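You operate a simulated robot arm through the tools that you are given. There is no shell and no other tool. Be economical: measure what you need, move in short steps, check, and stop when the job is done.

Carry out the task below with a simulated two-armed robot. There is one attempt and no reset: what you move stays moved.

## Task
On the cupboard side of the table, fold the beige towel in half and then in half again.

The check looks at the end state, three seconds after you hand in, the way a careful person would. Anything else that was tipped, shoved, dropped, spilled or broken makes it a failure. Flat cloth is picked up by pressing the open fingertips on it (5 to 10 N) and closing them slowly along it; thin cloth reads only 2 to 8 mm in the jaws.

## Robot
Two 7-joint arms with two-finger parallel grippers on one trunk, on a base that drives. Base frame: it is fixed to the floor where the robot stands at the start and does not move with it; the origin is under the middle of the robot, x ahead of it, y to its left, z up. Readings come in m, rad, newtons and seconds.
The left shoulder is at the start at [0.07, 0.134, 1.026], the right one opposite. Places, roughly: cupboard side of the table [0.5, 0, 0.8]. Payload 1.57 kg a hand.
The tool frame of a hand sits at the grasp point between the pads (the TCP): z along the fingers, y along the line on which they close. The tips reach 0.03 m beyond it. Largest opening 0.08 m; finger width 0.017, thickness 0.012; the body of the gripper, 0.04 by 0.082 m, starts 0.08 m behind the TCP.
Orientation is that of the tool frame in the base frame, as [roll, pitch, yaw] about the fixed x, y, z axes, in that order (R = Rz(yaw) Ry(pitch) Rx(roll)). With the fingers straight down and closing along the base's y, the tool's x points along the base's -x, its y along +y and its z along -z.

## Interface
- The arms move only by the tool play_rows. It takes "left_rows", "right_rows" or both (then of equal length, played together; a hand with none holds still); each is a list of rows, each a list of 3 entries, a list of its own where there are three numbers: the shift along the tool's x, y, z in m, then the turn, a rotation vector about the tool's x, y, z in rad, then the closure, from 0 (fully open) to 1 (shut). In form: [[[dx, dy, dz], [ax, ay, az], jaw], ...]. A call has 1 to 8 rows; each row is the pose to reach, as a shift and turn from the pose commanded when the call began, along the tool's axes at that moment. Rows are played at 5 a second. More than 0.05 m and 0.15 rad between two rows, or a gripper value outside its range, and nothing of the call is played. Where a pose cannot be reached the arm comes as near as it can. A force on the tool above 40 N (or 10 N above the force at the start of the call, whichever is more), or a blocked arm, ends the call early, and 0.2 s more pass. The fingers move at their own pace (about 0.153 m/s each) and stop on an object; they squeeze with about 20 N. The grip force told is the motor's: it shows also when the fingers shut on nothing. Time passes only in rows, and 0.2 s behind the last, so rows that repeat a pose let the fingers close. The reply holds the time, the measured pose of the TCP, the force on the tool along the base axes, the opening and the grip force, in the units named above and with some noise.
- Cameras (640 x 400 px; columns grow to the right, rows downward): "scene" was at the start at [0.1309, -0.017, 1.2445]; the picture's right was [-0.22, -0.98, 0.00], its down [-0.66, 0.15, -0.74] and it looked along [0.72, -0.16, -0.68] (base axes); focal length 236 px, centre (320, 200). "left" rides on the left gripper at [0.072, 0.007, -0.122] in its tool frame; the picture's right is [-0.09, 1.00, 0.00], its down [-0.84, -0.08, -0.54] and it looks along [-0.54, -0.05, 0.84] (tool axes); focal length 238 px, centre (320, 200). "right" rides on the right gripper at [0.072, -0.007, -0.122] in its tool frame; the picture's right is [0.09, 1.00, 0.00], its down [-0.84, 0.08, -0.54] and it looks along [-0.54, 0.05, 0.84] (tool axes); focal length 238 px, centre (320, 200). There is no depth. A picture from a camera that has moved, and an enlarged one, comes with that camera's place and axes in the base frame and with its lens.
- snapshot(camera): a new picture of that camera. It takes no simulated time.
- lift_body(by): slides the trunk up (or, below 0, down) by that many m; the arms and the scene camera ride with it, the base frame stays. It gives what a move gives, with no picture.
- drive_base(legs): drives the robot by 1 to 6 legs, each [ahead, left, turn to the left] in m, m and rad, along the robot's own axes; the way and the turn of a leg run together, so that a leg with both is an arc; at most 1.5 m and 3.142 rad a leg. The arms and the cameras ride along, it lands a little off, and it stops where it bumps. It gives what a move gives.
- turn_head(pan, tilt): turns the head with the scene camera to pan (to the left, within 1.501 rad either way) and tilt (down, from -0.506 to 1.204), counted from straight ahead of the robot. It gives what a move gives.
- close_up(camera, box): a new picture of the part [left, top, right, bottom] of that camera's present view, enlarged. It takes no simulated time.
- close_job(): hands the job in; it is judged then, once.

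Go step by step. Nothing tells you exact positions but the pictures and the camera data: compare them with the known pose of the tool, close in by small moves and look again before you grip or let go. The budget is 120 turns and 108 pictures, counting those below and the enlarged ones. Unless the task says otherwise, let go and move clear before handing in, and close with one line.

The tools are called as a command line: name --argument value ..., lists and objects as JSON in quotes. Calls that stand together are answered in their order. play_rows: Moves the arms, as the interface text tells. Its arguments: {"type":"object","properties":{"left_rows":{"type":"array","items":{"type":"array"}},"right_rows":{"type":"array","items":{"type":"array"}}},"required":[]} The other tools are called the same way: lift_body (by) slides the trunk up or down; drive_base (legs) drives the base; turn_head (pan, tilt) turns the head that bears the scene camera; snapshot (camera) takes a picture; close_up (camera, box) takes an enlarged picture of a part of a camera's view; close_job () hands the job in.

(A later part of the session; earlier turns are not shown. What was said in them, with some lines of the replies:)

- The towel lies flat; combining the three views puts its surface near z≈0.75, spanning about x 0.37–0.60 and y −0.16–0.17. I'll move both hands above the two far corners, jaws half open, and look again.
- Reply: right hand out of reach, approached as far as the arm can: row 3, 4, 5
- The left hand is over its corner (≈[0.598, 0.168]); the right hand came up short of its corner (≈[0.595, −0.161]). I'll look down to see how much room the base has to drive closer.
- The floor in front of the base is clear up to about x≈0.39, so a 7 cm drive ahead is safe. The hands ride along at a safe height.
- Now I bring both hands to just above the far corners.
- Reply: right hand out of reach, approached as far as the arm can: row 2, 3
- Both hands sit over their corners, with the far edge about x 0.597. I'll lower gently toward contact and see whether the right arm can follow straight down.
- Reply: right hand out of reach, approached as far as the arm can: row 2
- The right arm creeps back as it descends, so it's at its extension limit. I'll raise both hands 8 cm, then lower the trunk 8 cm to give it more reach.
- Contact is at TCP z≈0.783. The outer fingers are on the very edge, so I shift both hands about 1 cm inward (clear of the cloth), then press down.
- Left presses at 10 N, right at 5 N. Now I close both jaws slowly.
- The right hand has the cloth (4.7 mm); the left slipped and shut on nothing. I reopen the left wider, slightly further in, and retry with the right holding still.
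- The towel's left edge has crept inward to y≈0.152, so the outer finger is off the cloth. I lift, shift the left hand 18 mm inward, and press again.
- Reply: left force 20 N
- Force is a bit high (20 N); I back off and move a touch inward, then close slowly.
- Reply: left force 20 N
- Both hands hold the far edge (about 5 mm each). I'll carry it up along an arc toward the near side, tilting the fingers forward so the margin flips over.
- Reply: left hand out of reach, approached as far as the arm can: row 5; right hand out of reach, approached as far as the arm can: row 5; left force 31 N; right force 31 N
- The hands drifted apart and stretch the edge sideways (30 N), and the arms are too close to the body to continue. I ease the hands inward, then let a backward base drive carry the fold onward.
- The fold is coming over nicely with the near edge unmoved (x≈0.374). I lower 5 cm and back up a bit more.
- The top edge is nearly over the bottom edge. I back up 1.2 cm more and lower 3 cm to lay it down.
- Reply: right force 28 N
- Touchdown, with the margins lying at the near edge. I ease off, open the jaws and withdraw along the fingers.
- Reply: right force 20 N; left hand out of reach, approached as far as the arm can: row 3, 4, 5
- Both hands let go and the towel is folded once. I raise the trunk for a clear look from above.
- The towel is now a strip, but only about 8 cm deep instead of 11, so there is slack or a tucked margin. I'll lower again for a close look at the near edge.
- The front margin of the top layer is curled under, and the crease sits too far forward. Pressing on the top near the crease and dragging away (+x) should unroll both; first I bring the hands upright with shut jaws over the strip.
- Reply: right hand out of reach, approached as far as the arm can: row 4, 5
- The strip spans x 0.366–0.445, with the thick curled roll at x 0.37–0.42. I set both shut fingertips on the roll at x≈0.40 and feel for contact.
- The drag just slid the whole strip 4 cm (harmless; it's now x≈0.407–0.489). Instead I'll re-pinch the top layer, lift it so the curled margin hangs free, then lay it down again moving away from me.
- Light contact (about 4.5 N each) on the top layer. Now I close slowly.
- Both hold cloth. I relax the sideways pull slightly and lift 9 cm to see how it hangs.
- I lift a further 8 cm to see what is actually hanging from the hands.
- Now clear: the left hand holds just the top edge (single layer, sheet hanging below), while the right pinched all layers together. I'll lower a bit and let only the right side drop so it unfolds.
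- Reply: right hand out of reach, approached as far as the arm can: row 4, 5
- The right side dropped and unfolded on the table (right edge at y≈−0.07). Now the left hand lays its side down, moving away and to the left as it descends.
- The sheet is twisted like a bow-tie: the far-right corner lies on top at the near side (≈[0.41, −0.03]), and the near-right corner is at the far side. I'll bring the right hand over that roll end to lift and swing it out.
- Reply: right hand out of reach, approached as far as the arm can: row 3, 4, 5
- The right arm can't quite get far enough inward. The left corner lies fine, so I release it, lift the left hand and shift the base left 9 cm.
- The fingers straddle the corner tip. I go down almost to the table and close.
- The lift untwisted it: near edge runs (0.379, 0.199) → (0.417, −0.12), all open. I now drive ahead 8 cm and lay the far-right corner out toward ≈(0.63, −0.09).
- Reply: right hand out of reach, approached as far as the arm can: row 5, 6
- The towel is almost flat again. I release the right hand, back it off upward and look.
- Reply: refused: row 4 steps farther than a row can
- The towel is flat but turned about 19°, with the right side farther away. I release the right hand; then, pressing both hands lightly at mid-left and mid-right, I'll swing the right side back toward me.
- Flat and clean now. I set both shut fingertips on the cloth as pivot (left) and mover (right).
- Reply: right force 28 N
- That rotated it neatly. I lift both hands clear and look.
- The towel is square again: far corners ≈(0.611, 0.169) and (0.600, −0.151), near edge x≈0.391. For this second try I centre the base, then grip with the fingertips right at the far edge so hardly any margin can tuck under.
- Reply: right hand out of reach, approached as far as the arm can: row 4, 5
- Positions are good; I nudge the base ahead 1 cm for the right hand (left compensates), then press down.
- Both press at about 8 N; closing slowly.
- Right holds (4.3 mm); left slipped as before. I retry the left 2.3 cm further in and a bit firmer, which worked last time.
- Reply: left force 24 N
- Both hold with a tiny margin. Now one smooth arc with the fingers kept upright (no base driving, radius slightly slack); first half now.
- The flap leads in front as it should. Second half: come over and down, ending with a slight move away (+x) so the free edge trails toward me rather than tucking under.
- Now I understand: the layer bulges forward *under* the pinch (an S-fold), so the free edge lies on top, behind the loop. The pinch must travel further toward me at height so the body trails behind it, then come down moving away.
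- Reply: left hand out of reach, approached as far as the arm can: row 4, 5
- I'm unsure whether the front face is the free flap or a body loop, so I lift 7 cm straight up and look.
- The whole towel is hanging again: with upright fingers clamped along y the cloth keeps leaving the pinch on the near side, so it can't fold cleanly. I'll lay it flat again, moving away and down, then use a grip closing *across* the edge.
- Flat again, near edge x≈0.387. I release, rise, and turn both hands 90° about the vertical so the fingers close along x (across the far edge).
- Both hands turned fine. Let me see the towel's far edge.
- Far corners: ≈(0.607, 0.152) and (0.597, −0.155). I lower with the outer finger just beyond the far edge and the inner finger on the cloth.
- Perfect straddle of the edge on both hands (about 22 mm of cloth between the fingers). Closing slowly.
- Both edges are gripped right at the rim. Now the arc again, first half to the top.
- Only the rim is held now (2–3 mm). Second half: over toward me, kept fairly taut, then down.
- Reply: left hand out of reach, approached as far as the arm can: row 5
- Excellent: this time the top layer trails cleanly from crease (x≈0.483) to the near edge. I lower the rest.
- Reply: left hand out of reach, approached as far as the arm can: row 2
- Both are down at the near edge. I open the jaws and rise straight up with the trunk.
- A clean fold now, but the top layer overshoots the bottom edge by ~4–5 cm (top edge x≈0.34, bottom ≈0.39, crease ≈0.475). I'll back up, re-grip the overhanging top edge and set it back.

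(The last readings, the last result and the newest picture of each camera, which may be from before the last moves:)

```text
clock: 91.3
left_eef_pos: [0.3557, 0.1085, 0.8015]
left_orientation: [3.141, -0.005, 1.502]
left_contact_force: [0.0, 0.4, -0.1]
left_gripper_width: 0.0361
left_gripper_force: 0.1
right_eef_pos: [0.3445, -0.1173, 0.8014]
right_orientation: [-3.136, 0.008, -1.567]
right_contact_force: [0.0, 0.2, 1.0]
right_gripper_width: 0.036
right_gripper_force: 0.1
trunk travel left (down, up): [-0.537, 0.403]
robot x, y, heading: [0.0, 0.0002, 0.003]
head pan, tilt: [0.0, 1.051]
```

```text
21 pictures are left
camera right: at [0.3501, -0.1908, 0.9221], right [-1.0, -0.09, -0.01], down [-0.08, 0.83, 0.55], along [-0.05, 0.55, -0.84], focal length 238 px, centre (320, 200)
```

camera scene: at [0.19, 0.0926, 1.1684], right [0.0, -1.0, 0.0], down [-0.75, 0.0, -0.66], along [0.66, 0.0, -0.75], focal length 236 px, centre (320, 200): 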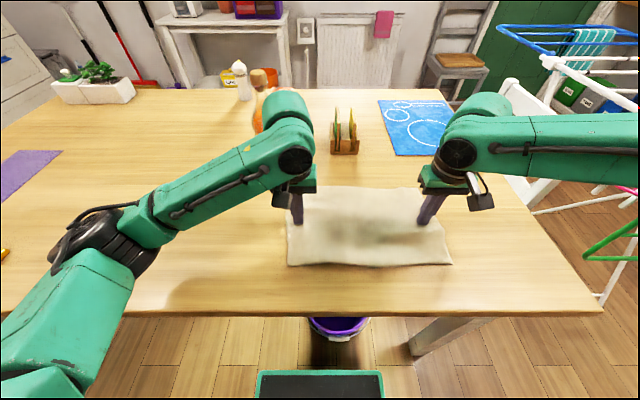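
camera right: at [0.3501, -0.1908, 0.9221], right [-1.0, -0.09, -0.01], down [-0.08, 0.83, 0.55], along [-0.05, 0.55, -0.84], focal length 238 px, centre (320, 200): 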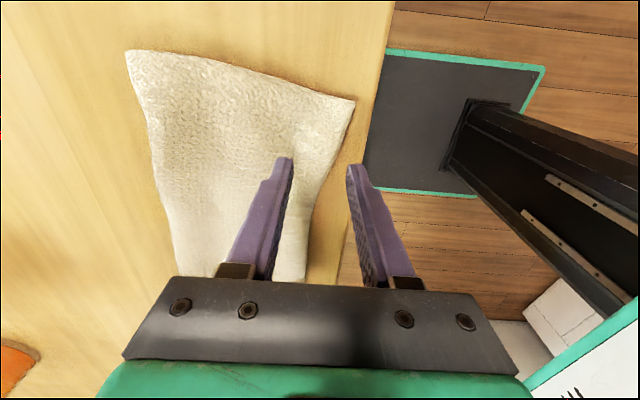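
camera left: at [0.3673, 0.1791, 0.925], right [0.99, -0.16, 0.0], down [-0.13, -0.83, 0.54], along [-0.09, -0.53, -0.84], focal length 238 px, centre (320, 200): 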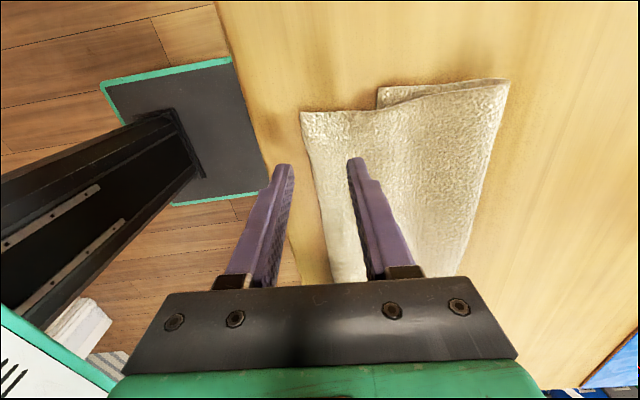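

Both straddle the overhanging top edge. I press down and close slowly.

play_rows --left_rows '[[[0, 0, 0.01], [0, 0, 0], 0.55], [[0, 0, 0.016], [0, 0, 0], 0.55], [[0, 0, 0.0185], [0, 0, 0], 0.55], [[0, 0, 0.0195], [0, 0, 0], 0.55]]' --right_rows '[[[0, -0.005, 0.008], [0, 0, 0], 0.55], [[0, -0.005, 0.016], [0, 0, 0], 0.55], [[0, -0.005, 0.0185], [0, 0, 0], 0.55], [[0, -0.005, 0.0195], [0, 0, 0], 0.55]]'

play_rows --left_rows '[[[0, 0, 0], [0, 0, 0], 0.6], [[0, 0, 0], [0, 0, 0], 0.67], [[0, 0, 0], [0, 0, 0], 0.74], [[0, 0, 0], [0, 0, 0], 0.81], [[0, 0, 0], [0, 0, 0], 0.88], [[0, 0, 0], [0, 0, 0], 0.94], [[0, 0, 0], [0, 0, 0], 1], [[0, 0, 0], [0, 0, 0], 1]]' --right_rows '[[[0, 0, 0], [0, 0, 0], 0.6], [[0, 0, 0], [0, 0, 0], 0.67], [[0, 0, 0], [0, 0, 0], 0.74], [[0, 0, 0], [0, 0, 0], 0.81], [[0, 0, 0], [0, 0, 0], 0.88], [[0, 0, 0], [0, 0, 0], 0.94], [[0, 0, 0], [0, 0, 0], 1], [[0, 0, 0], [0, 0, 0], 1]]'

```text
clock: 92.3
left_eef_pos: [0.3543, 0.1102, 0.7832]
left_orientation: [3.138, -0.004, 1.502]
left_contact_force: [2.1, 0.4, 9.1]
left_gripper_width: 0.0371
left_gripper_force: 0.5
right_eef_pos: [0.3488, -0.1159, 0.783]
right_orientation: [-3.134, 0.009, -1.567]
right_contact_force: [1.1, 0.5, 4.0]
right_gripper_width: 0.0361
right_gripper_force: 0.4
trunk travel left (down, up): [-0.537, 0.403]
robot x, y, heading: [0.0009, 0.0002, 0.002]
head pan, tilt: [0.0, 1.051]
```

```text
clock: 94.1
left_eef_pos: [0.3533, 0.1085, 0.7823]
left_orientation: [3.139, -0.006, 1.502]
left_contact_force: [0.5, -1.5, 17.3]
left_gripper_width: 0.0
left_gripper_force: 20.1
right_eef_pos: [0.3482, -0.1158, 0.7832]
right_orientation: [-3.134, 0.01, -1.57]
right_contact_force: [1.0, -0.5, 5.7]
right_gripper_width: 0.0047
right_gripper_force: 20.3
trunk travel left (down, up): [-0.537, 0.403]
robot x, y, heading: [0.0053, -0.0013, 0.002]
head pan, tilt: [0.0, 1.051]
```

The right has it; the left closed on nothing. I retry the left about 8 mm further onto the cloth.

play_rows --left_rows '[[[0, 0, -0.014], [0, 0, 0], 0.9], [[0, 0.008, -0.014], [0, 0, 0], 0.5], [[0, 0.008, -0.014], [0, 0, 0], 0.5], [[0, 0.008, -0.004], [0, 0, 0], 0.5], [[0, 0.008, 0], [0, 0, 0], 0.5]]'

close_up --camera "left" --box '[220, 80, 420, 205]'

```text
clock: 95.3
left_eef_pos: [0.3628, 0.1083, 0.7845]
left_orientation: [3.137, -0.005, 1.503]
left_contact_force: [-0.4, 1.4, 18.3]
left_gripper_width: 0.0401
left_gripper_force: 0.0
right_eef_pos: [0.3475, -0.1167, 0.7842]
right_orientation: [-3.133, 0.01, -1.569]
right_contact_force: [2.3, -0.5, 5.5]
right_gripper_width: 0.0044
right_gripper_force: 19.8
trunk travel left (down, up): [-0.537, 0.403]
robot x, y, heading: [0.0014, 0.0012, 0.001]
head pan, tilt: [0.0, 1.051]
```

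```text
3.20 times, centred on (320, 142) of left
camera zoom: at [0.3724, 0.1792, 0.9082], right [0.99, -0.16, 0.01], down [-0.14, -0.83, 0.54], along [-0.08, -0.53, -0.84], focal length 763 px, centre (320, 384)
```

zoom: 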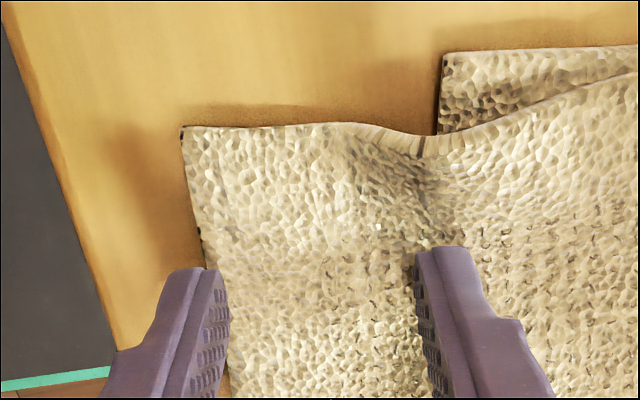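

play_rows --left_rows '[[[0, 0, -0.01], [0, 0, 0], 0.55], [[0, -0.004, -0.01], [0, 0, 0], 0.58], [[0, -0.004, -0.003], [0, 0, 0], 0.58], [[0, -0.004, -0.001], [0, 0, 0], 0.58], [[0, -0.004, -0.001], [0, 0, 0], 0.58]]'

play_rows --left_rows '[[[0, 0, 0], [0, 0, 0], 0.62], [[0, 0, 0], [0, 0, 0], 0.68], [[0, 0, 0], [0, 0, 0], 0.74], [[0, 0, 0], [0, 0, 0], 0.8], [[0, 0, 0], [0, 0, 0], 0.86], [[0, 0, 0], [0, 0, 0], 0.92], [[0, 0, 0], [0, 0, 0], 1], [[0, 0, 0], [0, 0, 0], 1]]'

```text
clock: 96.5
left_eef_pos: [0.3577, 0.1081, 0.7838]
left_orientation: [3.138, -0.004, 1.503]
left_contact_force: [-0.4, -0.1, 15.6]
left_gripper_width: 0.0335
left_gripper_force: 0.1
right_eef_pos: [0.3479, -0.1181, 0.783]
right_orientation: [-3.133, 0.009, -1.567]
right_contact_force: [0.2, -0.9, 5.6]
right_gripper_width: 0.0046
right_gripper_force: 19.8
trunk travel left (down, up): [-0.537, 0.403]
robot x, y, heading: [0.0023, 0.0003, 0.005]
head pan, tilt: [0.0, 1.051]
```

```text
clock: 98.3
left_eef_pos: [0.3568, 0.109, 0.7861]
left_orientation: [3.14, -0.006, 1.503]
left_contact_force: [2.2, 0.2, 21.1]
left_gripper_width: 0.0078
left_gripper_force: 19.8
right_eef_pos: [0.3486, -0.118, 0.7829]
right_orientation: [-3.131, 0.009, -1.57]
right_contact_force: [0.3, 0.3, 5.9]
right_gripper_width: 0.0045
right_gripper_force: 19.7
trunk travel left (down, up): [-0.537, 0.403]
robot x, y, heading: [-0.0008, 0.0007, 0.004]
head pan, tilt: [0.0, 1.051]
```

Both hold the top edge now. I lift it, carry it back over x≈0.50 so the crease re-forms in the right place (with a 5 cm base drive), then lay it down again at the bottom edge.

play_rows --left_rows '[[[0, 0.005, -0.025], [0, 0, 0], 1], [[0, 0.018, -0.05], [0, 0, 0], 1], [[0, 0.035, -0.075], [0, 0, 0], 1], [[0, 0.055, -0.09], [0, 0, 0], 1]]' --right_rows '[[[0, -0.005, -0.025], [0, 0, 0], 1], [[0, -0.02, -0.05], [0, 0, 0], 1], [[0, -0.04, -0.075], [0, 0, 0], 1], [[0, -0.062, -0.09], [0, 0, 0], 1]]'

drive_base --legs '[[0.06, 0, 0]]'

play_rows --left_rows '[[[0, 0.015, 0.0], [0, 0, 0], 1], [[0, 0.03, 0], [0, 0, 0], 1], [[0, 0.03, 0], [0, 0, 0], 1]]' --right_rows '[[[0, -0.015, 0.0], [0, 0, 0], 1], [[0, -0.03, 0], [0, 0, 0], 1], [[0, -0.03, 0], [0, 0, 0], 1]]'

close_up --camera "scene" --box '[160, 80, 480, 280]'

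```text
clock: 99.3
left_eef_pos: [0.4132, 0.1043, 0.8724]
left_orientation: [-3.138, -0.006, 1.503]
left_contact_force: [-0.7, -0.7, 0.2]
left_gripper_width: 0.0036
left_gripper_force: 20.2
right_eef_pos: [0.4108, -0.1179, 0.8727]
right_orientation: [-3.137, 0.008, -1.568]
right_contact_force: [-0.3, 1.2, -0.4]
right_gripper_width: 0.0043
right_gripper_force: 20.1
trunk travel left (down, up): [-0.537, 0.403]
robot x, y, heading: [0.0021, 0.0029, -0.0]
head pan, tilt: [0.0, 1.051]
```

```text
clock: 100.3
left_eef_pos: [0.4733, 0.1055, 0.8731]
left_orientation: [-3.141, -0.004, 1.502]
left_contact_force: [0.3, -0.2, 0.1]
left_gripper_width: 0.0037
left_gripper_force: 20.2
right_eef_pos: [0.4716, -0.1194, 0.8726]
right_orientation: [-3.136, 0.007, -1.569]
right_contact_force: [0.1, 0.0, 0.2]
right_gripper_width: 0.0044
right_gripper_force: 19.8
trunk travel left (down, up): [-0.537, 0.403]
robot x, y, heading: [0.0596, 0.0018, 0.001]
head pan, tilt: [0.0, 1.051]
```

```text
clock: 101.1
left_eef_pos: [0.5033, 0.1024, 0.873]
left_orientation: [3.14, -0.005, 1.501]
left_contact_force: [0.0, -0.3, 0.0]
left_gripper_width: 0.0033
left_gripper_force: 19.7
right_eef_pos: [0.5012, -0.118, 0.8732]
right_orientation: [-3.134, 0.01, -1.57]
right_contact_force: [-0.2, 0.6, 0.4]
right_gripper_width: 0.0044
right_gripper_force: 19.8
trunk travel left (down, up): [-0.537, 0.403]
robot x, y, heading: [0.0598, -0.0002, -0.004]
head pan, tilt: [0.0, 1.051]
```

```text
2.00 times, centred on (320, 180) of scene
camera zoom: at [0.1763, 0.0017, 1.1583], right [0.0, -1.0, 0.0], down [-0.87, 0.0, -0.5], along [0.5, 0.0, -0.87], focal length 472 px, centre (320, 240)
```

zoom: 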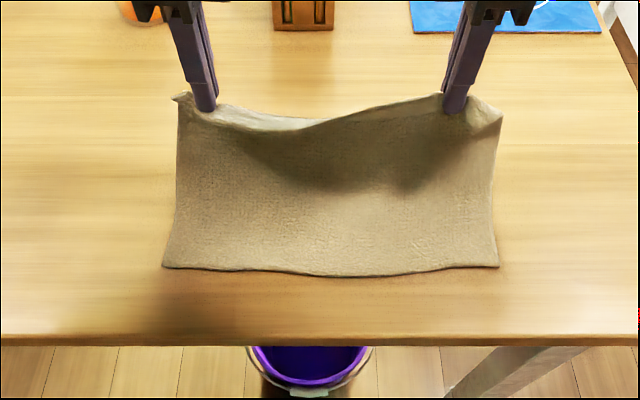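

The near edge stayed put (x≈0.38) and the sheet stands over x≈0.50. Now the return stroke down to x≈0.40.

play_rows --left_rows '[[[0, -0.016, -0.002], [0, 0, 0], 1], [[0, -0.033, -0.002], [0, 0, 0], 1], [[0, -0.063, 0.01], [0, 0, 0], 1], [[0, -0.085, 0.03], [0, 0, 0], 1], [[0, -0.099, 0.052], [0, 0, 0], 1], [[0, -0.103, 0.068], [0, 0, 0], 1], [[0, -0.103, 0.075], [0, 0, 0], 1]]' --right_rows '[[[0, 0.015, -0.002], [0, 0, 0], 1], [[0, 0.031, -0.002], [0, 0, 0], 1], [[0, 0.061, 0.01], [0, 0, 0], 1], [[0, 0.083, 0.03], [0, 0, 0], 1], [[0, 0.097, 0.052], [0, 0, 0], 1], [[0, 0.101, 0.068], [0, 0, 0], 1], [[0, 0.101, 0.075], [0, 0, 0], 1]]'

close_up --camera "scene" --box '[160, 80, 480, 280]'

snapshot --camera "left"

```text
clock: 102.7
left_eef_pos: [0.4003, 0.1095, 0.7965]
left_orientation: [-3.14, -0.004, 1.503]
left_contact_force: [0.4, -0.3, 0.2]
left_gripper_width: 0.0036
left_gripper_force: 19.9
right_eef_pos: [0.3997, -0.1181, 0.7971]
right_orientation: [-3.134, 0.009, -1.57]
right_contact_force: [-0.7, -0.1, 0.0]
right_gripper_width: 0.0042
right_gripper_force: 20.0
trunk travel left (down, up): [-0.537, 0.403]
robot x, y, heading: [0.0626, 0.0002, -0.004]
head pan, tilt: [0.0, 1.051]
```

```text
2.00 times, centred on (320, 180) of scene
camera zoom: at [0.1773, 0.0017, 1.1582], right [0.0, -1.0, 0.0], down [-0.87, 0.0, -0.5], along [0.5, 0.0, -0.87], focal length 472 px, centre (320, 240)
```

zoom: 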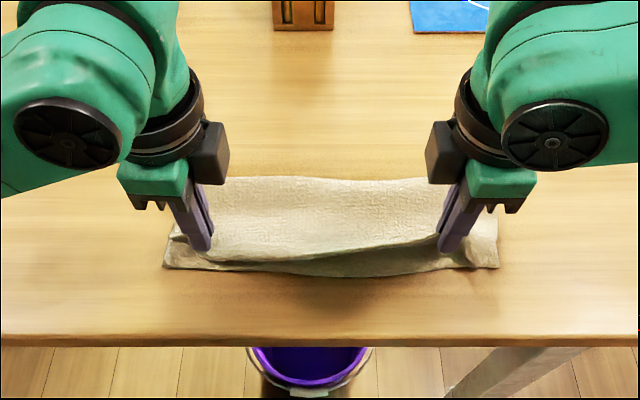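

```text
17 pictures are left
camera left: at [0.4127, 0.181, 0.9209], right [0.99, -0.16, 0.0], down [-0.13, -0.83, 0.54], along [-0.09, -0.53, -0.84], focal length 238 px, centre (320, 200)
```

left: 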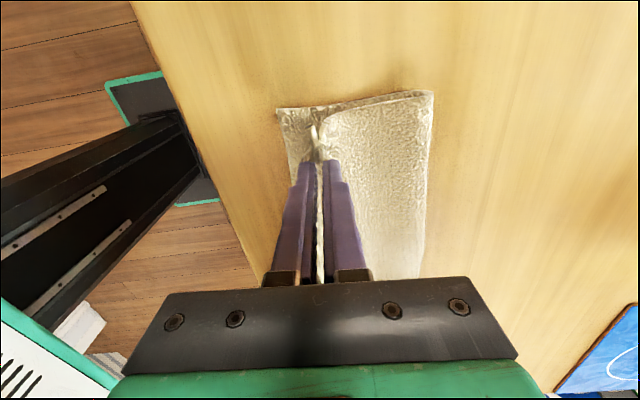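

Very good: the upright rim stands ~2 cm short of the bottom edge and will fall forward onto it. I nudge 8 mm toward me and down, then open and rise.

play_rows --left_rows '[[[0, -0.004, 0.004], [0, 0, 0], 1], [[0, -0.008, 0.008], [0, 0, 0], 1], [[0, -0.008, 0.008], [0, 0, 0], 0.9], [[0, -0.008, 0.008], [0, 0, 0], 0.8], [[0, -0.008, 0.008], [0, 0, 0], 0.72]]' --right_rows '[[[0, 0.004, 0.004], [0, 0, 0], 1], [[0, 0.008, 0.008], [0, 0, 0], 1], [[0, 0.008, 0.008], [0, 0, 0], 0.9], [[0, 0.008, 0.008], [0, 0, 0], 0.8], [[0, 0.008, 0.008], [0, 0, 0], 0.72]]'

lift_body --by 0.12

close_up --camera "scene" --box '[160, 80, 480, 280]'

```text
clock: 103.9
left_eef_pos: [0.3929, 0.1112, 0.7894]
left_orientation: [-3.141, -0.005, 1.503]
left_contact_force: [-0.3, 0.1, 0.9]
left_gripper_width: 0.0218
left_gripper_force: 0.0
right_eef_pos: [0.3916, -0.1181, 0.7884]
right_orientation: [-3.136, 0.009, -1.569]
right_contact_force: [-0.9, -0.2, 1.2]
right_gripper_width: 0.0223
right_gripper_force: 0.0
trunk travel left (down, up): [-0.537, 0.403]
robot x, y, heading: [0.0584, 0.0027, 0.001]
head pan, tilt: [0.0, 1.051]
```

```text
clock: 105.4
left_eef_pos: [0.393, 0.1101, 0.9091]
left_orientation: [-3.14, -0.004, 1.503]
left_contact_force: [-0.9, -0.1, 0.4]
left_gripper_width: 0.0223
left_gripper_force: 0.1
right_eef_pos: [0.3923, -0.1172, 0.9095]
right_orientation: [-3.134, 0.008, -1.568]
right_contact_force: [0.1, -0.4, 0.4]
right_gripper_width: 0.0223
right_gripper_force: 0.0
trunk travel left (down, up): [-0.657, 0.283]
robot x, y, heading: [0.0616, 0.003, 0.0]
head pan, tilt: [0.0, 1.051]
```

```text
2.00 times, centred on (320, 180) of scene
camera zoom: at [0.1773, 0.0017, 1.2782], right [0.0, -1.0, 0.0], down [-0.87, 0.0, -0.5], along [0.5, 0.0, -0.87], focal length 472 px, centre (320, 240)
```

zoom: 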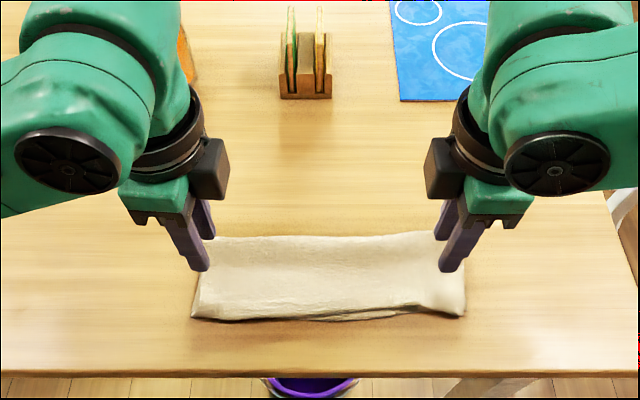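

The first fold is now excellent: strip x 0.37–0.48, y −0.171–0.153, edges aligned. For the second fold, the left hand turns back to close along y and goes to the strip's left end; the right hand moves out of the way.

play_rows --left_rows '[[[0.004, 0.004, 0], [0, 0, -0.15], 0.55], [[0.009, 0.008, 0], [0, 0, -0.3], 0.55], [[0.013, 0.011, 0], [0, 0, -0.45], 0.55], [[0.018, 0.015, 0], [0, 0, -0.6], 0.55], [[0.022, 0.019, 0], [0, 0, -0.75], 0.55], [[0.026, 0.023, 0], [0, 0, -0.9], 0.55], [[0.03, 0.027, 0], [0, 0, -1.05], 0.55], [[0.035, 0.03, 0], [0, 0, -1.2], 0.55]]' --right_rows '[[[0.01, 0, -0.01], [0, 0, 0], 0.55], [[0.03, 0, -0.02], [0, 0, 0], 0.55], [[0.05, 0, -0.03], [0, 0, 0], 0.55], [[0.07, 0, -0.04], [0, 0, 0], 0.55], [[0.09, 0, -0.05], [0, 0, 0], 0.55], [[0.11, 0, -0.06], [0, 0, 0], 0.55], [[0.13, 0, -0.07], [0, 0, 0], 0.55], [[0.15, 0, -0.08], [0, 0, 0], 0.55]]'

play_rows --left_rows '[[[0, 0, 0], [0, 0, -0.15], 0.55], [[0, 0, 0.03], [0, 0, -0.3], 0.55], [[0, 0, 0.06], [0, 0, -0.438], 0.55], [[0, 0, 0.08], [0, 0, -0.438], 0.55], [[0, 0, 0.09], [0, 0, -0.438], 0.55]]'

snapshot --camera "left"

```text
clock: 107.2
left_eef_pos: [0.4256, 0.1431, 0.9087]
left_orientation: [3.136, -0.004, 2.706]
left_contact_force: [0.6, 0.9, 0.7]
left_gripper_width: 0.0358
left_gripper_force: 0.1
right_eef_pos: [0.3924, -0.2693, 0.988]
right_orientation: [-3.137, 0.009, -1.566]
right_contact_force: [0.5, -0.7, -0.6]
right_gripper_width: 0.0363
right_gripper_force: 0.0
trunk travel left (down, up): [-0.657, 0.283]
robot x, y, heading: [0.0642, 0.0012, -0.002]
head pan, tilt: [0.0, 1.051]
```

```text
clock: 108.4
left_eef_pos: [0.4262, 0.1449, 0.8188]
left_orientation: [3.138, 0.001, 3.14]
left_contact_force: [-0.4, 0.4, 1.0]
left_gripper_width: 0.0361
left_gripper_force: 0.0
right_eef_pos: [0.3921, -0.2675, 0.9875]
right_orientation: [-3.135, 0.009, -1.569]
right_contact_force: [0.5, 0.0, -0.7]
right_gripper_width: 0.0361
right_gripper_force: 0.0
trunk travel left (down, up): [-0.657, 0.283]
robot x, y, heading: [0.0608, -0.0014, 0.001]
head pan, tilt: [0.0, 1.051]
```

```text
15 pictures are left
camera left: at [0.3536, 0.1506, 0.9422], right [0.09, 1.0, 0.01], down [0.84, -0.08, 0.54], along [0.54, -0.05, -0.84], focal length 238 px, centre (320, 200)
```

left: 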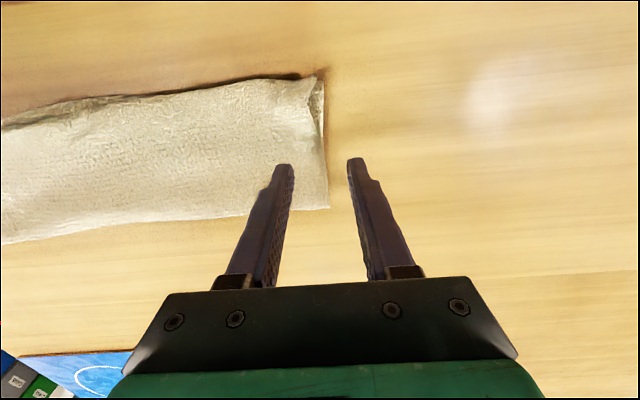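

The left end edge is at y≈0.147 and the hand is centred on it. I descend with the outer finger off the end and press.

play_rows --left_rows '[[[0, -0.003, 0.015], [0, 0, 0], 0.55], [[0, -0.004, 0.026], [0, 0, 0], 0.55], [[0, -0.004, 0.031], [0, 0, 0], 0.55], [[0, -0.004, 0.034], [0, 0, 0], 0.55], [[0, -0.004, 0.035], [0, 0, 0], 0.55]]'

```text
clock: 109.6
left_eef_pos: [0.4249, 0.1413, 0.7851]
left_orientation: [3.136, 0.004, 3.14]
left_contact_force: [0.2, 0.8, 10.6]
left_gripper_width: 0.0353
left_gripper_force: 0.0
right_eef_pos: [0.3907, -0.2681, 0.9886]
right_orientation: [-3.134, 0.009, -1.57]
right_contact_force: [0.0, 0.3, 0.0]
right_gripper_width: 0.036
right_gripper_force: 0.2
trunk travel left (down, up): [-0.657, 0.283]
robot x, y, heading: [0.0584, 0.0, -0.004]
head pan, tilt: [0.0, 1.051]
```

play_rows --left_rows '[[[0, 0, 0.002], [0, 0, 0], 0.57], [[0, 0, 0.003], [0, 0, 0], 0.63], [[0, 0, 0.003], [0, 0, 0], 0.69], [[0, 0, 0.003], [0, 0, 0], 0.75], [[0, 0, 0.003], [0, 0, 0], 0.81], [[0, 0, 0.003], [0, 0, 0], 0.88], [[0, 0, 0.003], [0, 0, 0], 0.95], [[0, 0, 0.003], [0, 0, 0], 1]]'

play_rows --left_rows '[[[0, 0, 0], [0, 0, 0], 1], [[0, 0, -0.02], [0, 0, 0], 1], [[0, -0.005, -0.045], [0, 0, 0], 1]]'

snapshot --camera "left"

```text
clock: 110.7
left_eef_pos: [0.4265, 0.1386, 0.7853]
left_orientation: [-3.141, 0.011, 3.137]
left_contact_force: [-3.6, -5.4, 23.1]
left_gripper_width: 0.0033
left_gripper_force: 19.9
right_eef_pos: [0.3893, -0.2696, 0.9872]
right_orientation: [-3.134, 0.008, -1.57]
right_contact_force: [0.3, -0.1, -0.3]
right_gripper_width: 0.0363
right_gripper_force: 0.1
trunk travel left (down, up): [-0.657, 0.283]
robot x, y, heading: [0.0601, -0.0016, 0.004]
head pan, tilt: [0.0, 1.051]
stopped in row 5 (left hand): the force on the tool passed its limit (the readings are from after the stop); the commanded pose is now the measured one
```

```text
clock: 111.5
left_eef_pos: [0.4251, 0.1332, 0.8264]
left_orientation: [3.137, 0.004, 3.138]
left_contact_force: [0.3, -0.4, 0.1]
left_gripper_width: 0.0029
left_gripper_force: 19.5
right_eef_pos: [0.3913, -0.2692, 0.9883]
right_orientation: [-3.135, 0.01, -1.569]
right_contact_force: [0.2, -0.8, 0.5]
right_gripper_width: 0.0359
right_gripper_force: 0.1
trunk travel left (down, up): [-0.657, 0.283]
robot x, y, heading: [0.0617, 0.0006, -0.001]
head pan, tilt: [0.0, 1.051]
```

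```text
14 pictures are left
camera left: at [0.353, 0.1399, 0.9504], right [0.09, 1.0, 0.0], down [0.84, -0.08, 0.54], along [0.54, -0.05, -0.84], focal length 238 px, centre (320, 200)
```

left: 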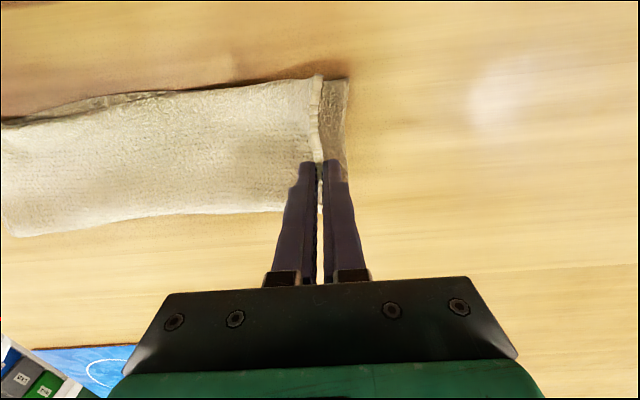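

Only the top layer was caught. I set it back down, release, and tilt the hand slightly so the outer finger reaches down to the table at the bottom layer's end.

play_rows --left_rows '[[[0, 0.003, 0.02], [0, 0, 0], 1], [[0, 0.005, 0.036], [0, 0, 0], 1], [[0, 0.005, 0.036], [0, 0, 0], 0.8], [[0, 0.005, 0.036], [0, 0, 0], 0.5], [[0, 0.005, 0.0], [0, 0, 0], 0.45], [[0, 0.014, 0], [0.11, 0, 0], 0.45], [[0, 0.014, 0], [0.22, 0, 0], 0.45], [[0, 0.014, 0], [0.22, 0, 0], 0.45]]'

play_rows --left_rows '[[[0, 0.0045, 0.02], [0, 0, 0], 0.45], [[0, 0.007, 0.032], [0, 0, 0], 0.45], [[0, 0.0083, 0.037], [0, 0, 0], 0.45], [[0, 0.0088, 0.0395], [0, 0, 0], 0.45]]'

close_up --camera "left" --box '[220, 60, 420, 185]'

```text
clock: 113.3
left_eef_pos: [0.4262, 0.1478, 0.8281]
left_orientation: [-2.922, 0.003, 3.138]
left_contact_force: [0.1, 0.3, 0.6]
left_gripper_width: 0.044
left_gripper_force: 0.2
right_eef_pos: [0.3917, -0.2682, 0.9875]
right_orientation: [-3.135, 0.009, -1.569]
right_contact_force: [0.1, 0.6, 0.2]
right_gripper_width: 0.0358
right_gripper_force: 0.1
trunk travel left (down, up): [-0.657, 0.283]
robot x, y, heading: [0.058, -0.0006, 0.0]
head pan, tilt: [0.0, 1.051]
```

```text
clock: 114.3
left_eef_pos: [0.4261, 0.1485, 0.7872]
left_orientation: [-2.923, 0.004, 3.136]
left_contact_force: [-0.1, -0.4, 0.0]
left_gripper_width: 0.044
left_gripper_force: 0.1
right_eef_pos: [0.3917, -0.2676, 0.9879]
right_orientation: [-3.133, 0.008, -1.569]
right_contact_force: [-0.4, 0.3, 0.1]
right_gripper_width: 0.036
right_gripper_force: 0.1
trunk travel left (down, up): [-0.657, 0.283]
robot x, y, heading: [0.0621, 0.0004, -0.002]
head pan, tilt: [0.0, 1.051]
```

```text
3.20 times, centred on (320, 122) of left
camera zoom: at [0.3538, 0.1816, 0.9055], right [0.1, 0.97, -0.21], down [0.84, 0.04, 0.55], along [0.54, -0.23, -0.81], focal length 763 px, centre (320, 448)
```

zoom: 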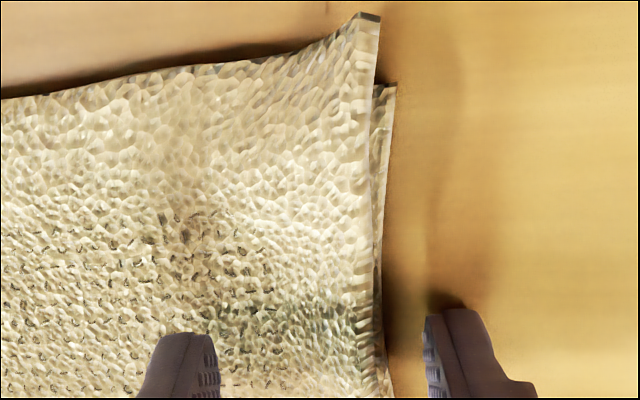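

Both layers' ends lie between the fingers. I lower the last few millimetres and close slowly.

play_rows --left_rows '[[[0, 0.0004, 0.002], [0, 0, 0], 0.45], [[0, 0.0008, 0.0035], [0, 0, 0], 0.45], [[0, 0.0008, 0.0035], [0, 0, 0], 0.45]]'

play_rows --left_rows '[[[0, 0, 0], [0, 0, 0], 0.53], [[0, 0, 0], [0, 0, 0], 0.6], [[0, 0, 0], [0, 0, 0], 0.67], [[0, 0, 0], [0, 0, 0], 0.74], [[0, 0, 0], [0, 0, 0], 0.81], [[0, 0, 0], [0, 0, 0], 0.88], [[0, 0, 0], [0, 0, 0], 0.95], [[0, 0, 0], [0, 0, 0], 1]]'

play_rows --left_rows '[[[0, 0, 0], [0, 0, 0], 1], [[0, -0.004, -0.02], [0, 0, 0], 1], [[0, -0.012, -0.045], [0, 0, 0], 1]]'

snapshot --camera "left"

```text
clock: 115.1
left_eef_pos: [0.4247, 0.1489, 0.7859]
left_orientation: [-2.925, 0.014, 3.14]
left_contact_force: [4.2, 5.4, 29.8]
left_gripper_width: 0.043
left_gripper_force: 0.1
right_eef_pos: [0.3891, -0.2684, 0.9891]
right_orientation: [-3.134, 0.01, -1.571]
right_contact_force: [0.3, -0.4, -0.1]
right_gripper_width: 0.0356
right_gripper_force: 0.2
trunk travel left (down, up): [-0.657, 0.283]
robot x, y, heading: [0.0615, -0.0001, -0.002]
head pan, tilt: [0.0, 1.051]
```

```text
clock: 115.8
left_eef_pos: [0.4261, 0.1542, 0.7842]
left_orientation: [-2.932, 0.013, -3.136]
left_contact_force: [-5.8, 9.7, 12.4]
left_gripper_width: 0.0325
left_gripper_force: 3.9
right_eef_pos: [0.39, -0.2669, 0.9888]
right_orientation: [-3.133, 0.006, -1.565]
right_contact_force: [1.1, -0.6, 0.5]
right_gripper_width: 0.0361
right_gripper_force: 0.1
trunk travel left (down, up): [-0.657, 0.283]
robot x, y, heading: [0.0609, 0.0001, 0.003]
head pan, tilt: [0.0, 1.051]
stopped in row 3 (left hand): the force on the tool passed its limit (the readings are from after the stop); the commanded pose is now the measured one
```

```text
clock: 116.6
left_eef_pos: [0.4261, 0.1474, 0.8305]
left_orientation: [-2.93, 0.009, -3.14]
left_contact_force: [-0.5, -0.2, -0.1]
left_gripper_width: 0.0047
left_gripper_force: 19.9
right_eef_pos: [0.3904, -0.268, 0.9889]
right_orientation: [-3.134, 0.009, -1.568]
right_contact_force: [-0.7, -0.9, 0.4]
right_gripper_width: 0.0359
right_gripper_force: 0.1
trunk travel left (down, up): [-0.657, 0.283]
robot x, y, heading: [0.0578, 0.0037, 0.003]
head pan, tilt: [0.0, 1.051]
```

```text
12 pictures are left
camera left: at [0.3537, 0.1802, 0.9497], right [0.09, 0.97, -0.21], down [0.83, 0.04, 0.55], along [0.55, -0.22, -0.81], focal length 238 px, centre (320, 200)
```

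left: 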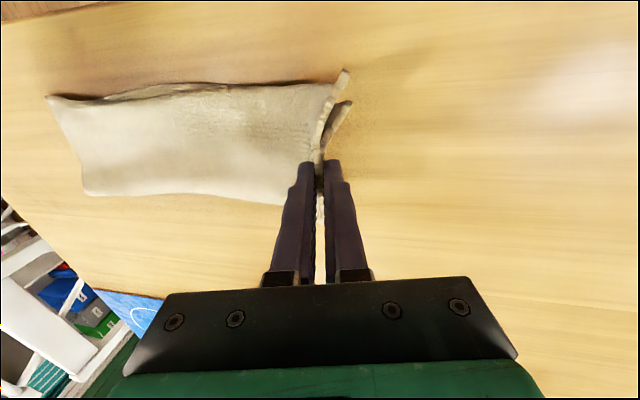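

Both layers are pinched together at the end (edges visible, 4.7 mm). Now the arc: up and over to the middle, straightening the hand on the way.

play_rows --left_rows '[[[0, -0.0121, -0.0281], [-0.03, 0, 0], 1], [[0, -0.033, -0.0492], [-0.06, 0, 0], 1], [[0, -0.0597, -0.064], [-0.09, 0, 0], 1], [[0, -0.0918, -0.0704], [-0.12, 0, 0], 1], [[0, -0.1223, -0.07], [-0.15, 0, 0], 1], [[0, -0.1472, -0.0667], [-0.18, 0, 0], 1], [[0, -0.1639, -0.0632], [-0.21, 0, 0], 1]]'

close_up --camera "scene" --box '[160, 80, 480, 280]'

```text
clock: 118.2
left_eef_pos: [0.4272, 0.0009, 0.9261]
left_orientation: [-3.142, 0.009, -3.141]
left_contact_force: [-0.8, -0.4, 0.5]
left_gripper_width: 0.0043
left_gripper_force: 19.7
right_eef_pos: [0.393, -0.2682, 0.9884]
right_orientation: [-3.134, 0.008, -1.568]
right_contact_force: [0.3, 0.2, -0.5]
right_gripper_width: 0.036
right_gripper_force: 0.0
trunk travel left (down, up): [-0.657, 0.283]
robot x, y, heading: [0.0604, -0.0037, -0.001]
head pan, tilt: [0.0, 1.051]
```

```text
2.00 times, centred on (320, 180) of scene
camera zoom: at [0.1774, 0.0009, 1.2782], right [0.0, -1.0, 0.0], down [-0.87, 0.0, -0.5], along [0.5, 0.0, -0.87], focal length 472 px, centre (320, 240)
```

zoom: 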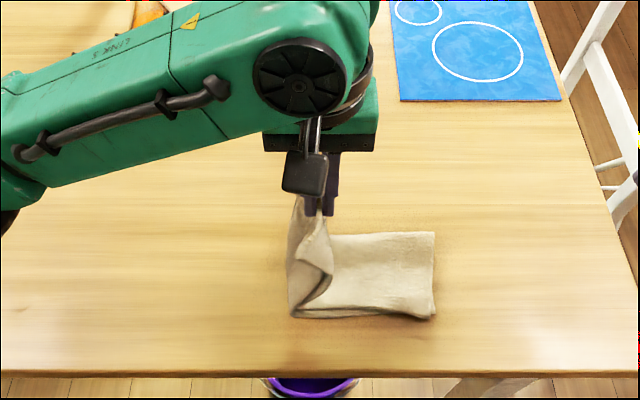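

The half is standing over the crease (y≈0.03); the right end of the strip is at y≈−0.138. I continue over and down with the arm toward y≈−0.115.

play_rows --left_rows '[[[0, -0.018, 0.005], [0, 0, 0], 1], [[0, -0.036, 0.016], [0, 0, 0], 1], [[0, -0.066, 0.036], [0, 0, 0], 1], [[0, -0.091, 0.064], [0, 0, 0], 1], [[0, -0.108, 0.094], [0, 0, 0], 1], [[0, -0.116, 0.118], [0, 0, 0], 1]]'

close_up --camera "scene" --box '[160, 80, 480, 280]'

```text
clock: 119.6
left_eef_pos: [0.4286, -0.1142, 0.8108]
left_orientation: [-3.14, 0.008, -3.139]
left_contact_force: [0.8, 0.5, 0.5]
left_gripper_width: 0.0042
left_gripper_force: 20.2
right_eef_pos: [0.3919, -0.268, 0.9885]
right_orientation: [-3.135, 0.007, -1.568]
right_contact_force: [0.5, -0.7, 0.5]
right_gripper_width: 0.036
right_gripper_force: 0.1
trunk travel left (down, up): [-0.657, 0.283]
robot x, y, heading: [0.0573, -0.0034, 0.001]
head pan, tilt: [0.0, 1.051]
```

```text
2.00 times, centred on (320, 180) of scene
camera zoom: at [0.1773, 0.0014, 1.2783], right [0.0, -1.0, 0.0], down [-0.87, 0.0, -0.5], along [0.5, 0.0, -0.87], focal length 472 px, centre (320, 240)
```

zoom: 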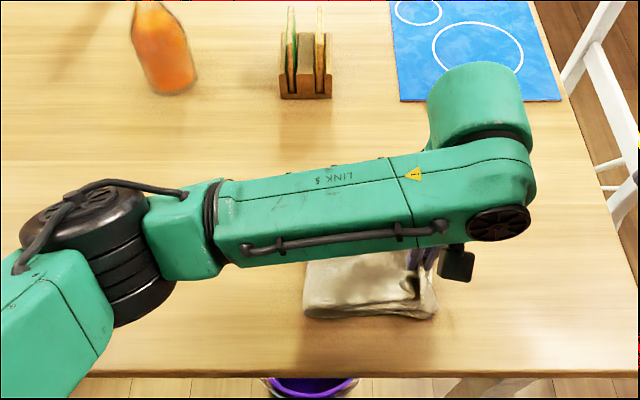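

Reached. A look from the hand camera before setting down.

snapshot --camera "left"

```text
9 pictures are left
camera left: at [0.3548, -0.1079, 0.9319], right [0.09, 1.0, 0.0], down [0.83, -0.08, 0.55], along [0.55, -0.05, -0.84], focal length 238 px, centre (320, 200)
```

left: 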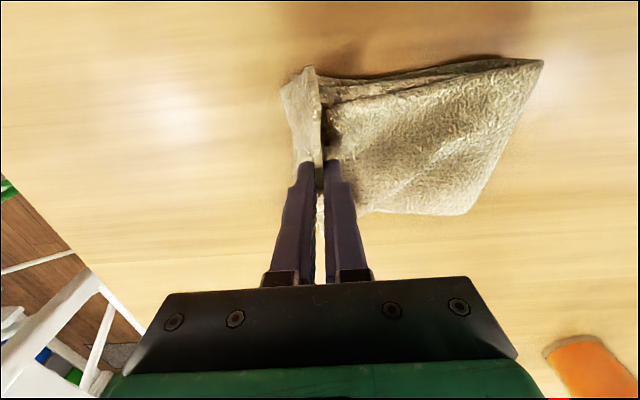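

Aligned: the rim stands ~2 cm inside the right end (y≈−0.136) and the body trails cleanly to the crease (y≈0.02). I lower, nudge slightly outward, open and rise.

play_rows --left_rows '[[[0, -0.003, 0.008], [0, 0, 0], 1], [[0, -0.006, 0.014], [0, 0, 0], 1], [[0, -0.006, 0.014], [0, 0, 0], 0.9], [[0, -0.006, 0.014], [0, 0, 0], 0.8], [[0, -0.006, 0.014], [0, 0, 0], 0.7], [[0, -0.006, -0.02], [0, 0, 0], 0.7], [[0, -0.006, -0.06], [0, 0, 0], 0.7], [[0, 0.0, -0.1], [0, 0, 0], 0.7]]'

play_rows --left_rows '[[[0, 0.04, 0], [0, 0, 0], 0.7], [[0, 0.085, 0], [0, 0, 0], 0.7], [[0, 0.13, 0], [0, 0, 0], 0.7], [[0, 0.175, 0], [0, 0, 0], 0.7], [[0, 0.22, 0], [0, 0, 0], 0.7], [[0, 0.265, 0], [0, 0, 0], 0.7], [[0, 0.31, 0], [0, 0, 0], 0.7]]'

close_up --camera "scene" --box '[240, 160, 440, 285]'

```text
clock: 121.4
left_eef_pos: [0.4271, -0.1125, 0.9099]
left_orientation: [-3.14, 0.009, -3.141]
left_contact_force: [0.6, -0.8, 0.7]
left_gripper_width: 0.0243
left_gripper_force: 0.1
right_eef_pos: [0.3916, -0.2672, 0.988]
right_orientation: [-3.135, 0.009, -1.567]
right_contact_force: [0.4, 0.2, -0.6]
right_gripper_width: 0.0361
right_gripper_force: 0.0
trunk travel left (down, up): [-0.657, 0.283]
robot x, y, heading: [0.0605, 0.0016, 0.001]
head pan, tilt: [0.0, 1.051]
```

```text
clock: 123.0
left_eef_pos: [0.4258, 0.1969, 0.9094]
left_orientation: [-3.137, 0.009, 3.14]
left_contact_force: [-0.5, -0.4, 0.7]
left_gripper_width: 0.0239
left_gripper_force: 0.0
right_eef_pos: [0.3907, -0.2652, 0.9894]
right_orientation: [-3.135, 0.007, -1.57]
right_contact_force: [-0.1, -0.1, 0.4]
right_gripper_width: 0.0359
right_gripper_force: 0.0
trunk travel left (down, up): [-0.657, 0.283]
robot x, y, heading: [0.0606, 0.003, 0.002]
head pan, tilt: [0.0, 1.051]
```

```text
3.20 times, centred on (340, 222) of scene
camera zoom: at [0.1763, 0.0033, 1.2783], right [0.0, -1.0, 0.0], down [-0.87, 0.0, -0.5], along [0.5, 0.0, -0.87], focal length 755 px, centre (256, 128)
```

zoom: 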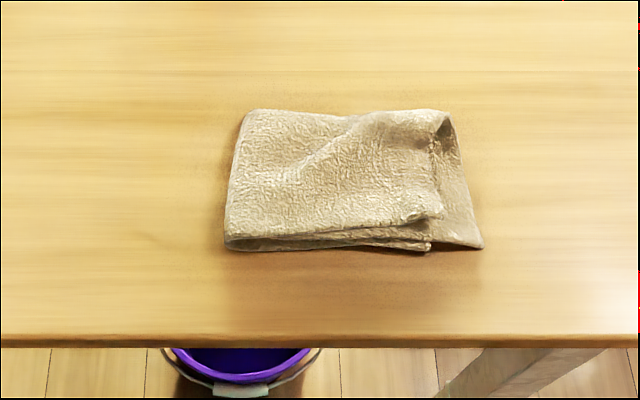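

Folded twice, but the top's near-right corner falls about 3 cm short and the rim is slightly curled. I'll bring the left hand back to grip just that top corner and draw it out to match.

play_rows --left_rows '[[[0.004, -0.039, 0], [0, 0, 0], 0.55], [[0.008, -0.077, 0], [0, 0, 0], 0.55], [[0.012, -0.116, 0], [0, 0, 0], 0.55], [[0.016, -0.155, 0], [0, 0, 0], 0.55], [[0.02, -0.194, 0], [0, 0, 0], 0.55], [[0.025, -0.232, 0.01], [0, 0, 0], 0.55], [[0.028, -0.27, 0.04], [0, 0, 0], 0.55], [[0.03, -0.309, 0.07], [0, 0, 0], 0.55]]'

close_up --camera "left" --box '[200, 60, 520, 260]'

```text
clock: 124.8
left_eef_pos: [0.3978, -0.1155, 0.8392]
left_orientation: [3.141, 0.009, -3.14]
left_contact_force: [-0.6, -0.2, -0.3]
left_gripper_width: 0.0358
left_gripper_force: 0.1
right_eef_pos: [0.3928, -0.2691, 0.9871]
right_orientation: [-3.134, 0.011, -1.569]
right_contact_force: [-0.5, -1.6, -0.7]
right_gripper_width: 0.036
right_gripper_force: 0.0
trunk travel left (down, up): [-0.657, 0.283]
robot x, y, heading: [0.0597, 0.0003, 0.006]
head pan, tilt: [0.0, 1.051]
```

```text
2.00 times, centred on (360, 160) of left
camera zoom: at [0.3244, -0.1095, 0.962], right [0.09, 1.0, 0.0], down [0.83, -0.08, 0.55], along [0.55, -0.05, -0.84], focal length 477 px, centre (240, 280)
```

zoom: 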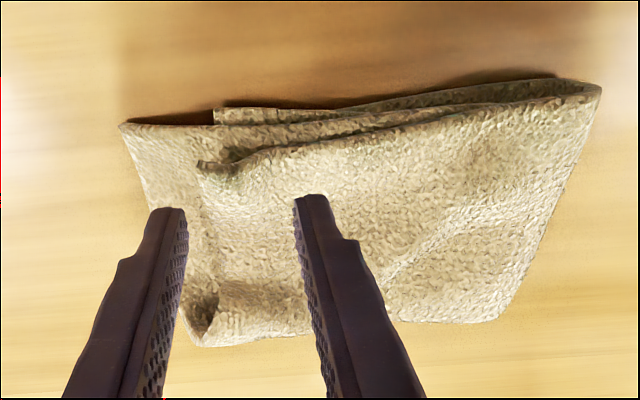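

The outer top edge is at y≈−0.133, the bottom corner at y≈−0.164. I straddle that top edge and touch down lightly.

play_rows --left_rows '[[[0.004, -0.007, 0.02], [0, 0, 0], 0.55], [[0.006, -0.007, 0.038], [0, 0, 0], 0.55], [[0.006, -0.007, 0.043], [0, 0, 0], 0.55], [[0.006, -0.007, 0.046], [0, 0, 0], 0.55]]'

```text
clock: 125.8
left_eef_pos: [0.3927, -0.1204, 0.7937]
left_orientation: [-3.139, 0.011, 3.141]
left_contact_force: [-0.2, -0.7, 3.3]
left_gripper_width: 0.0358
left_gripper_force: 0.1
right_eef_pos: [0.392, -0.2684, 0.9879]
right_orientation: [-3.133, 0.009, -1.568]
right_contact_force: [0.6, 0.6, 0.4]
right_gripper_width: 0.0359
right_gripper_force: 0.0
trunk travel left (down, up): [-0.657, 0.283]
robot x, y, heading: [0.062, -0.0008, 0.004]
head pan, tilt: [0.0, 1.051]
```

play_rows --left_rows '[[[0, 0, 0.002], [0, 0, 0], 0.57], [[0, 0, 0.003], [0, 0, 0], 0.64], [[0, 0, 0.003], [0, 0, 0], 0.71], [[0, 0, 0.003], [0, 0, 0], 0.78], [[0, 0, 0.003], [0, 0, 0], 0.85], [[0, 0, 0.003], [0, 0, 0], 0.92], [[0, 0, 0.003], [0, 0, 0], 1], [[0, 0, 0.003], [0, 0, 0], 1]]'

play_rows --left_rows '[[[0, 0, -0.01], [0, 0, 0], 1], [[0, -0.002, -0.02], [0, 0, 0], 1]]'

close_up --camera "left" --box '[200, 60, 520, 260]'

```text
clock: 127.6
left_eef_pos: [0.3912, -0.1206, 0.7927]
left_orientation: [-3.139, 0.011, -3.14]
left_contact_force: [1.2, -1.8, 14.7]
left_gripper_width: 0.0078
left_gripper_force: 19.6
right_eef_pos: [0.3907, -0.2675, 0.9881]
right_orientation: [-3.134, 0.007, -1.566]
right_contact_force: [0.0, -0.4, -0.5]
right_gripper_width: 0.036
right_gripper_force: 0.0
trunk travel left (down, up): [-0.657, 0.283]
robot x, y, heading: [0.0598, 0.0008, -0.002]
head pan, tilt: [0.0, 1.051]
```

```text
clock: 128.2
left_eef_pos: [0.392, -0.1223, 0.8098]
left_orientation: [3.141, 0.009, 3.141]
left_contact_force: [0.0, -0.4, 0.5]
left_gripper_width: 0.0062
left_gripper_force: 19.3
right_eef_pos: [0.3918, -0.2669, 0.9878]
right_orientation: [-3.134, 0.008, -1.568]
right_contact_force: [0.2, 0.7, 0.6]
right_gripper_width: 0.0358
right_gripper_force: 0.1
trunk travel left (down, up): [-0.657, 0.283]
robot x, y, heading: [0.0613, 0.0045, 0.002]
head pan, tilt: [0.0, 1.051]
```

```text
2.00 times, centred on (360, 160) of left
camera zoom: at [0.3187, -0.1156, 0.9326], right [0.09, 1.0, 0.0], down [0.83, -0.08, 0.55], along [0.55, -0.05, -0.84], focal length 477 px, centre (240, 280)
```

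zoom: 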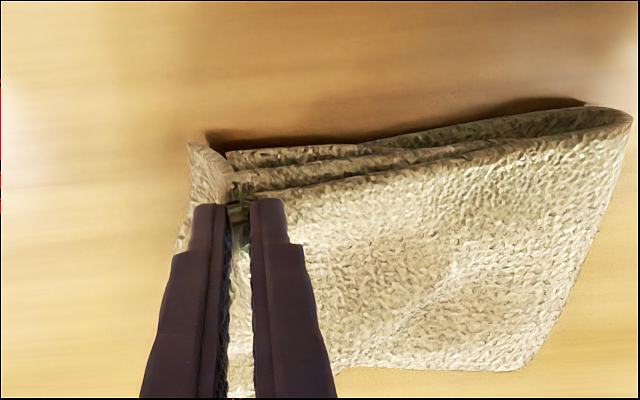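

The grip caught the bottom end as well, so pulling would just drag everything. I set it back down, release, and check the result.

play_rows --left_rows '[[[0, -0.004, 0.008], [0, 0, 0], 1], [[0, -0.008, 0.016], [0, 0, 0], 1], [[0, -0.008, 0.016], [0, 0, 0], 0.9], [[0, -0.008, 0.016], [0, 0, 0], 0.75], [[0, -0.008, 0.016], [0, 0, 0], 0.6], [[0, -0.008, -0.02], [0, 0, 0], 0.6], [[0, -0.008, -0.06], [0, 0, 0], 0.6], [[0, -0.008, -0.1], [0, 0, 0], 0.6]]'

close_up --camera "left" --box '[200, 0, 520, 200]'

```text
clock: 130.0
left_eef_pos: [0.3922, -0.129, 0.9112]
left_orientation: [-3.139, 0.008, -3.141]
left_contact_force: [-0.6, 0.1, 0.1]
left_gripper_width: 0.0318
left_gripper_force: 0.0
right_eef_pos: [0.392, -0.2672, 0.987]
right_orientation: [-3.135, 0.008, -1.568]
right_contact_force: [0.3, 1.2, 0.3]
right_gripper_width: 0.0362
right_gripper_force: 0.0
trunk travel left (down, up): [-0.657, 0.283]
robot x, y, heading: [0.0613, 0.0009, 0.002]
head pan, tilt: [0.0, 1.051]
```

```text
2.00 times, centred on (360, 100) of left
camera zoom: at [0.3174, -0.1232, 1.0342], right [0.09, 1.0, 0.0], down [0.83, -0.08, 0.55], along [0.55, -0.05, -0.84], focal length 477 px, centre (240, 400)
```

zoom: 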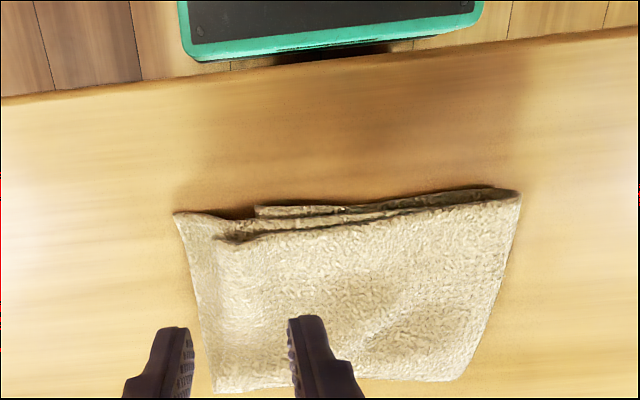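

The stack now lies flat, in quarters, with the ends within about 2 cm. I move the left hand clear to its own side and do a final check.

play_rows --left_rows '[[[0, 0.042, -0.01], [0, 0, 0], 0.5], [[0, 0.085, -0.02], [0, 0, 0], 0.5], [[0, 0.13, -0.02], [0, 0, 0], 0.5], [[0, 0.175, -0.02], [0, 0, 0], 0.5], [[0, 0.22, -0.02], [0, 0, 0], 0.5], [[0, 0.265, -0.02], [0, 0, 0], 0.5], [[0, 0.31, -0.02], [0, 0, 0], 0.5], [[0, 0.35, -0.02], [0, 0, 0], 0.5]]'

turn_head --pan 0 --tilt 0.8

snapshot --camera "scene"

close_up --camera "scene" --box '[240, 180, 440, 305]'

```text
clock: 131.8
left_eef_pos: [0.3898, 0.1254, 0.9299]
left_orientation: [-3.138, 0.009, -3.141]
left_contact_force: [-0.7, -0.1, 0.9]
left_gripper_width: 0.0401
left_gripper_force: 0.0
left hand out of reach, approached as far as the arm can: row 6, 7, 8
right_eef_pos: [0.3921, -0.2672, 0.9896]
right_orientation: [-3.135, 0.009, -1.567]
right_contact_force: [-0.5, -0.3, 0.5]
right_gripper_width: 0.0358
right_gripper_force: 0.2
trunk travel left (down, up): [-0.657, 0.283]
robot x, y, heading: [0.0589, -0.0014, 0.0]
head pan, tilt: [0.0, 1.051]
```

```text
clock: 132.6
left_eef_pos: [0.3907, 0.124, 0.9303]
left_orientation: [-3.14, 0.01, -3.138]
left_contact_force: [0.6, 0.0, -0.4]
left_gripper_width: 0.0401
left_gripper_force: 0.1
right_eef_pos: [0.3918, -0.2677, 0.9879]
right_orientation: [-3.135, 0.01, -1.569]
right_contact_force: [0.7, -0.4, -0.3]
right_gripper_width: 0.0364
right_gripper_force: 0.1
trunk travel left (down, up): [-0.657, 0.283]
robot x, y, heading: [0.0596, 0.0008, -0.0]
head pan, tilt: [0.0, 0.799]
```

```text
4 pictures are left
camera scene: at [0.1915, 0.0017, 1.2968], right [0.0, -1.0, 0.0], down [-0.72, 0.0, -0.7], along [0.7, 0.0, -0.72], focal length 236 px, centre (320, 200)
```

scene: 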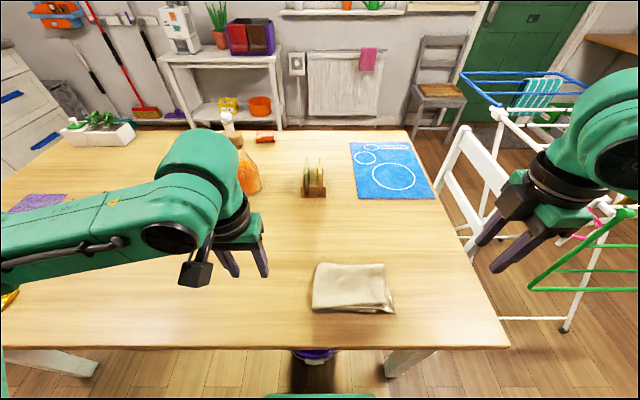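

```text
3.20 times, centred on (340, 242) of scene
camera zoom: at [0.1915, 0.0017, 1.2968], right [0.0, -1.0, 0.0], down [-0.72, 0.0, -0.7], along [0.7, 0.0, -0.72], focal length 755 px, centre (256, 64)
```

zoom: 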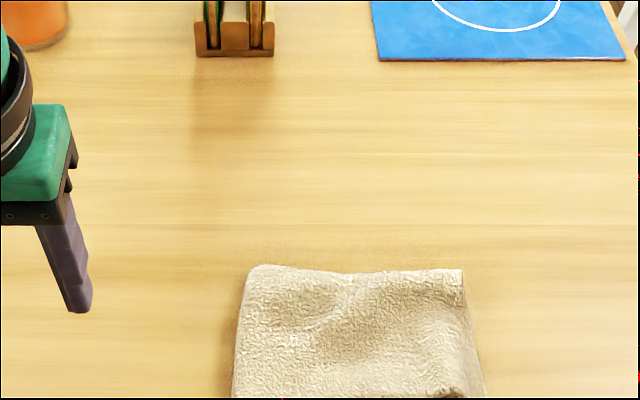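

The towel lies in quarters, both hands are clear, and nothing else on the table has been disturbed. I'm handing in.

close_job

```text
The job is handed in.
```

I folded the beige towel in half and in half again on the cupboard side of the table. The right-hand ends don't line up exactly: the bottom sticks out about 2 cm at the near corner. I let go, moved both hands clear and disturbed nothing else.
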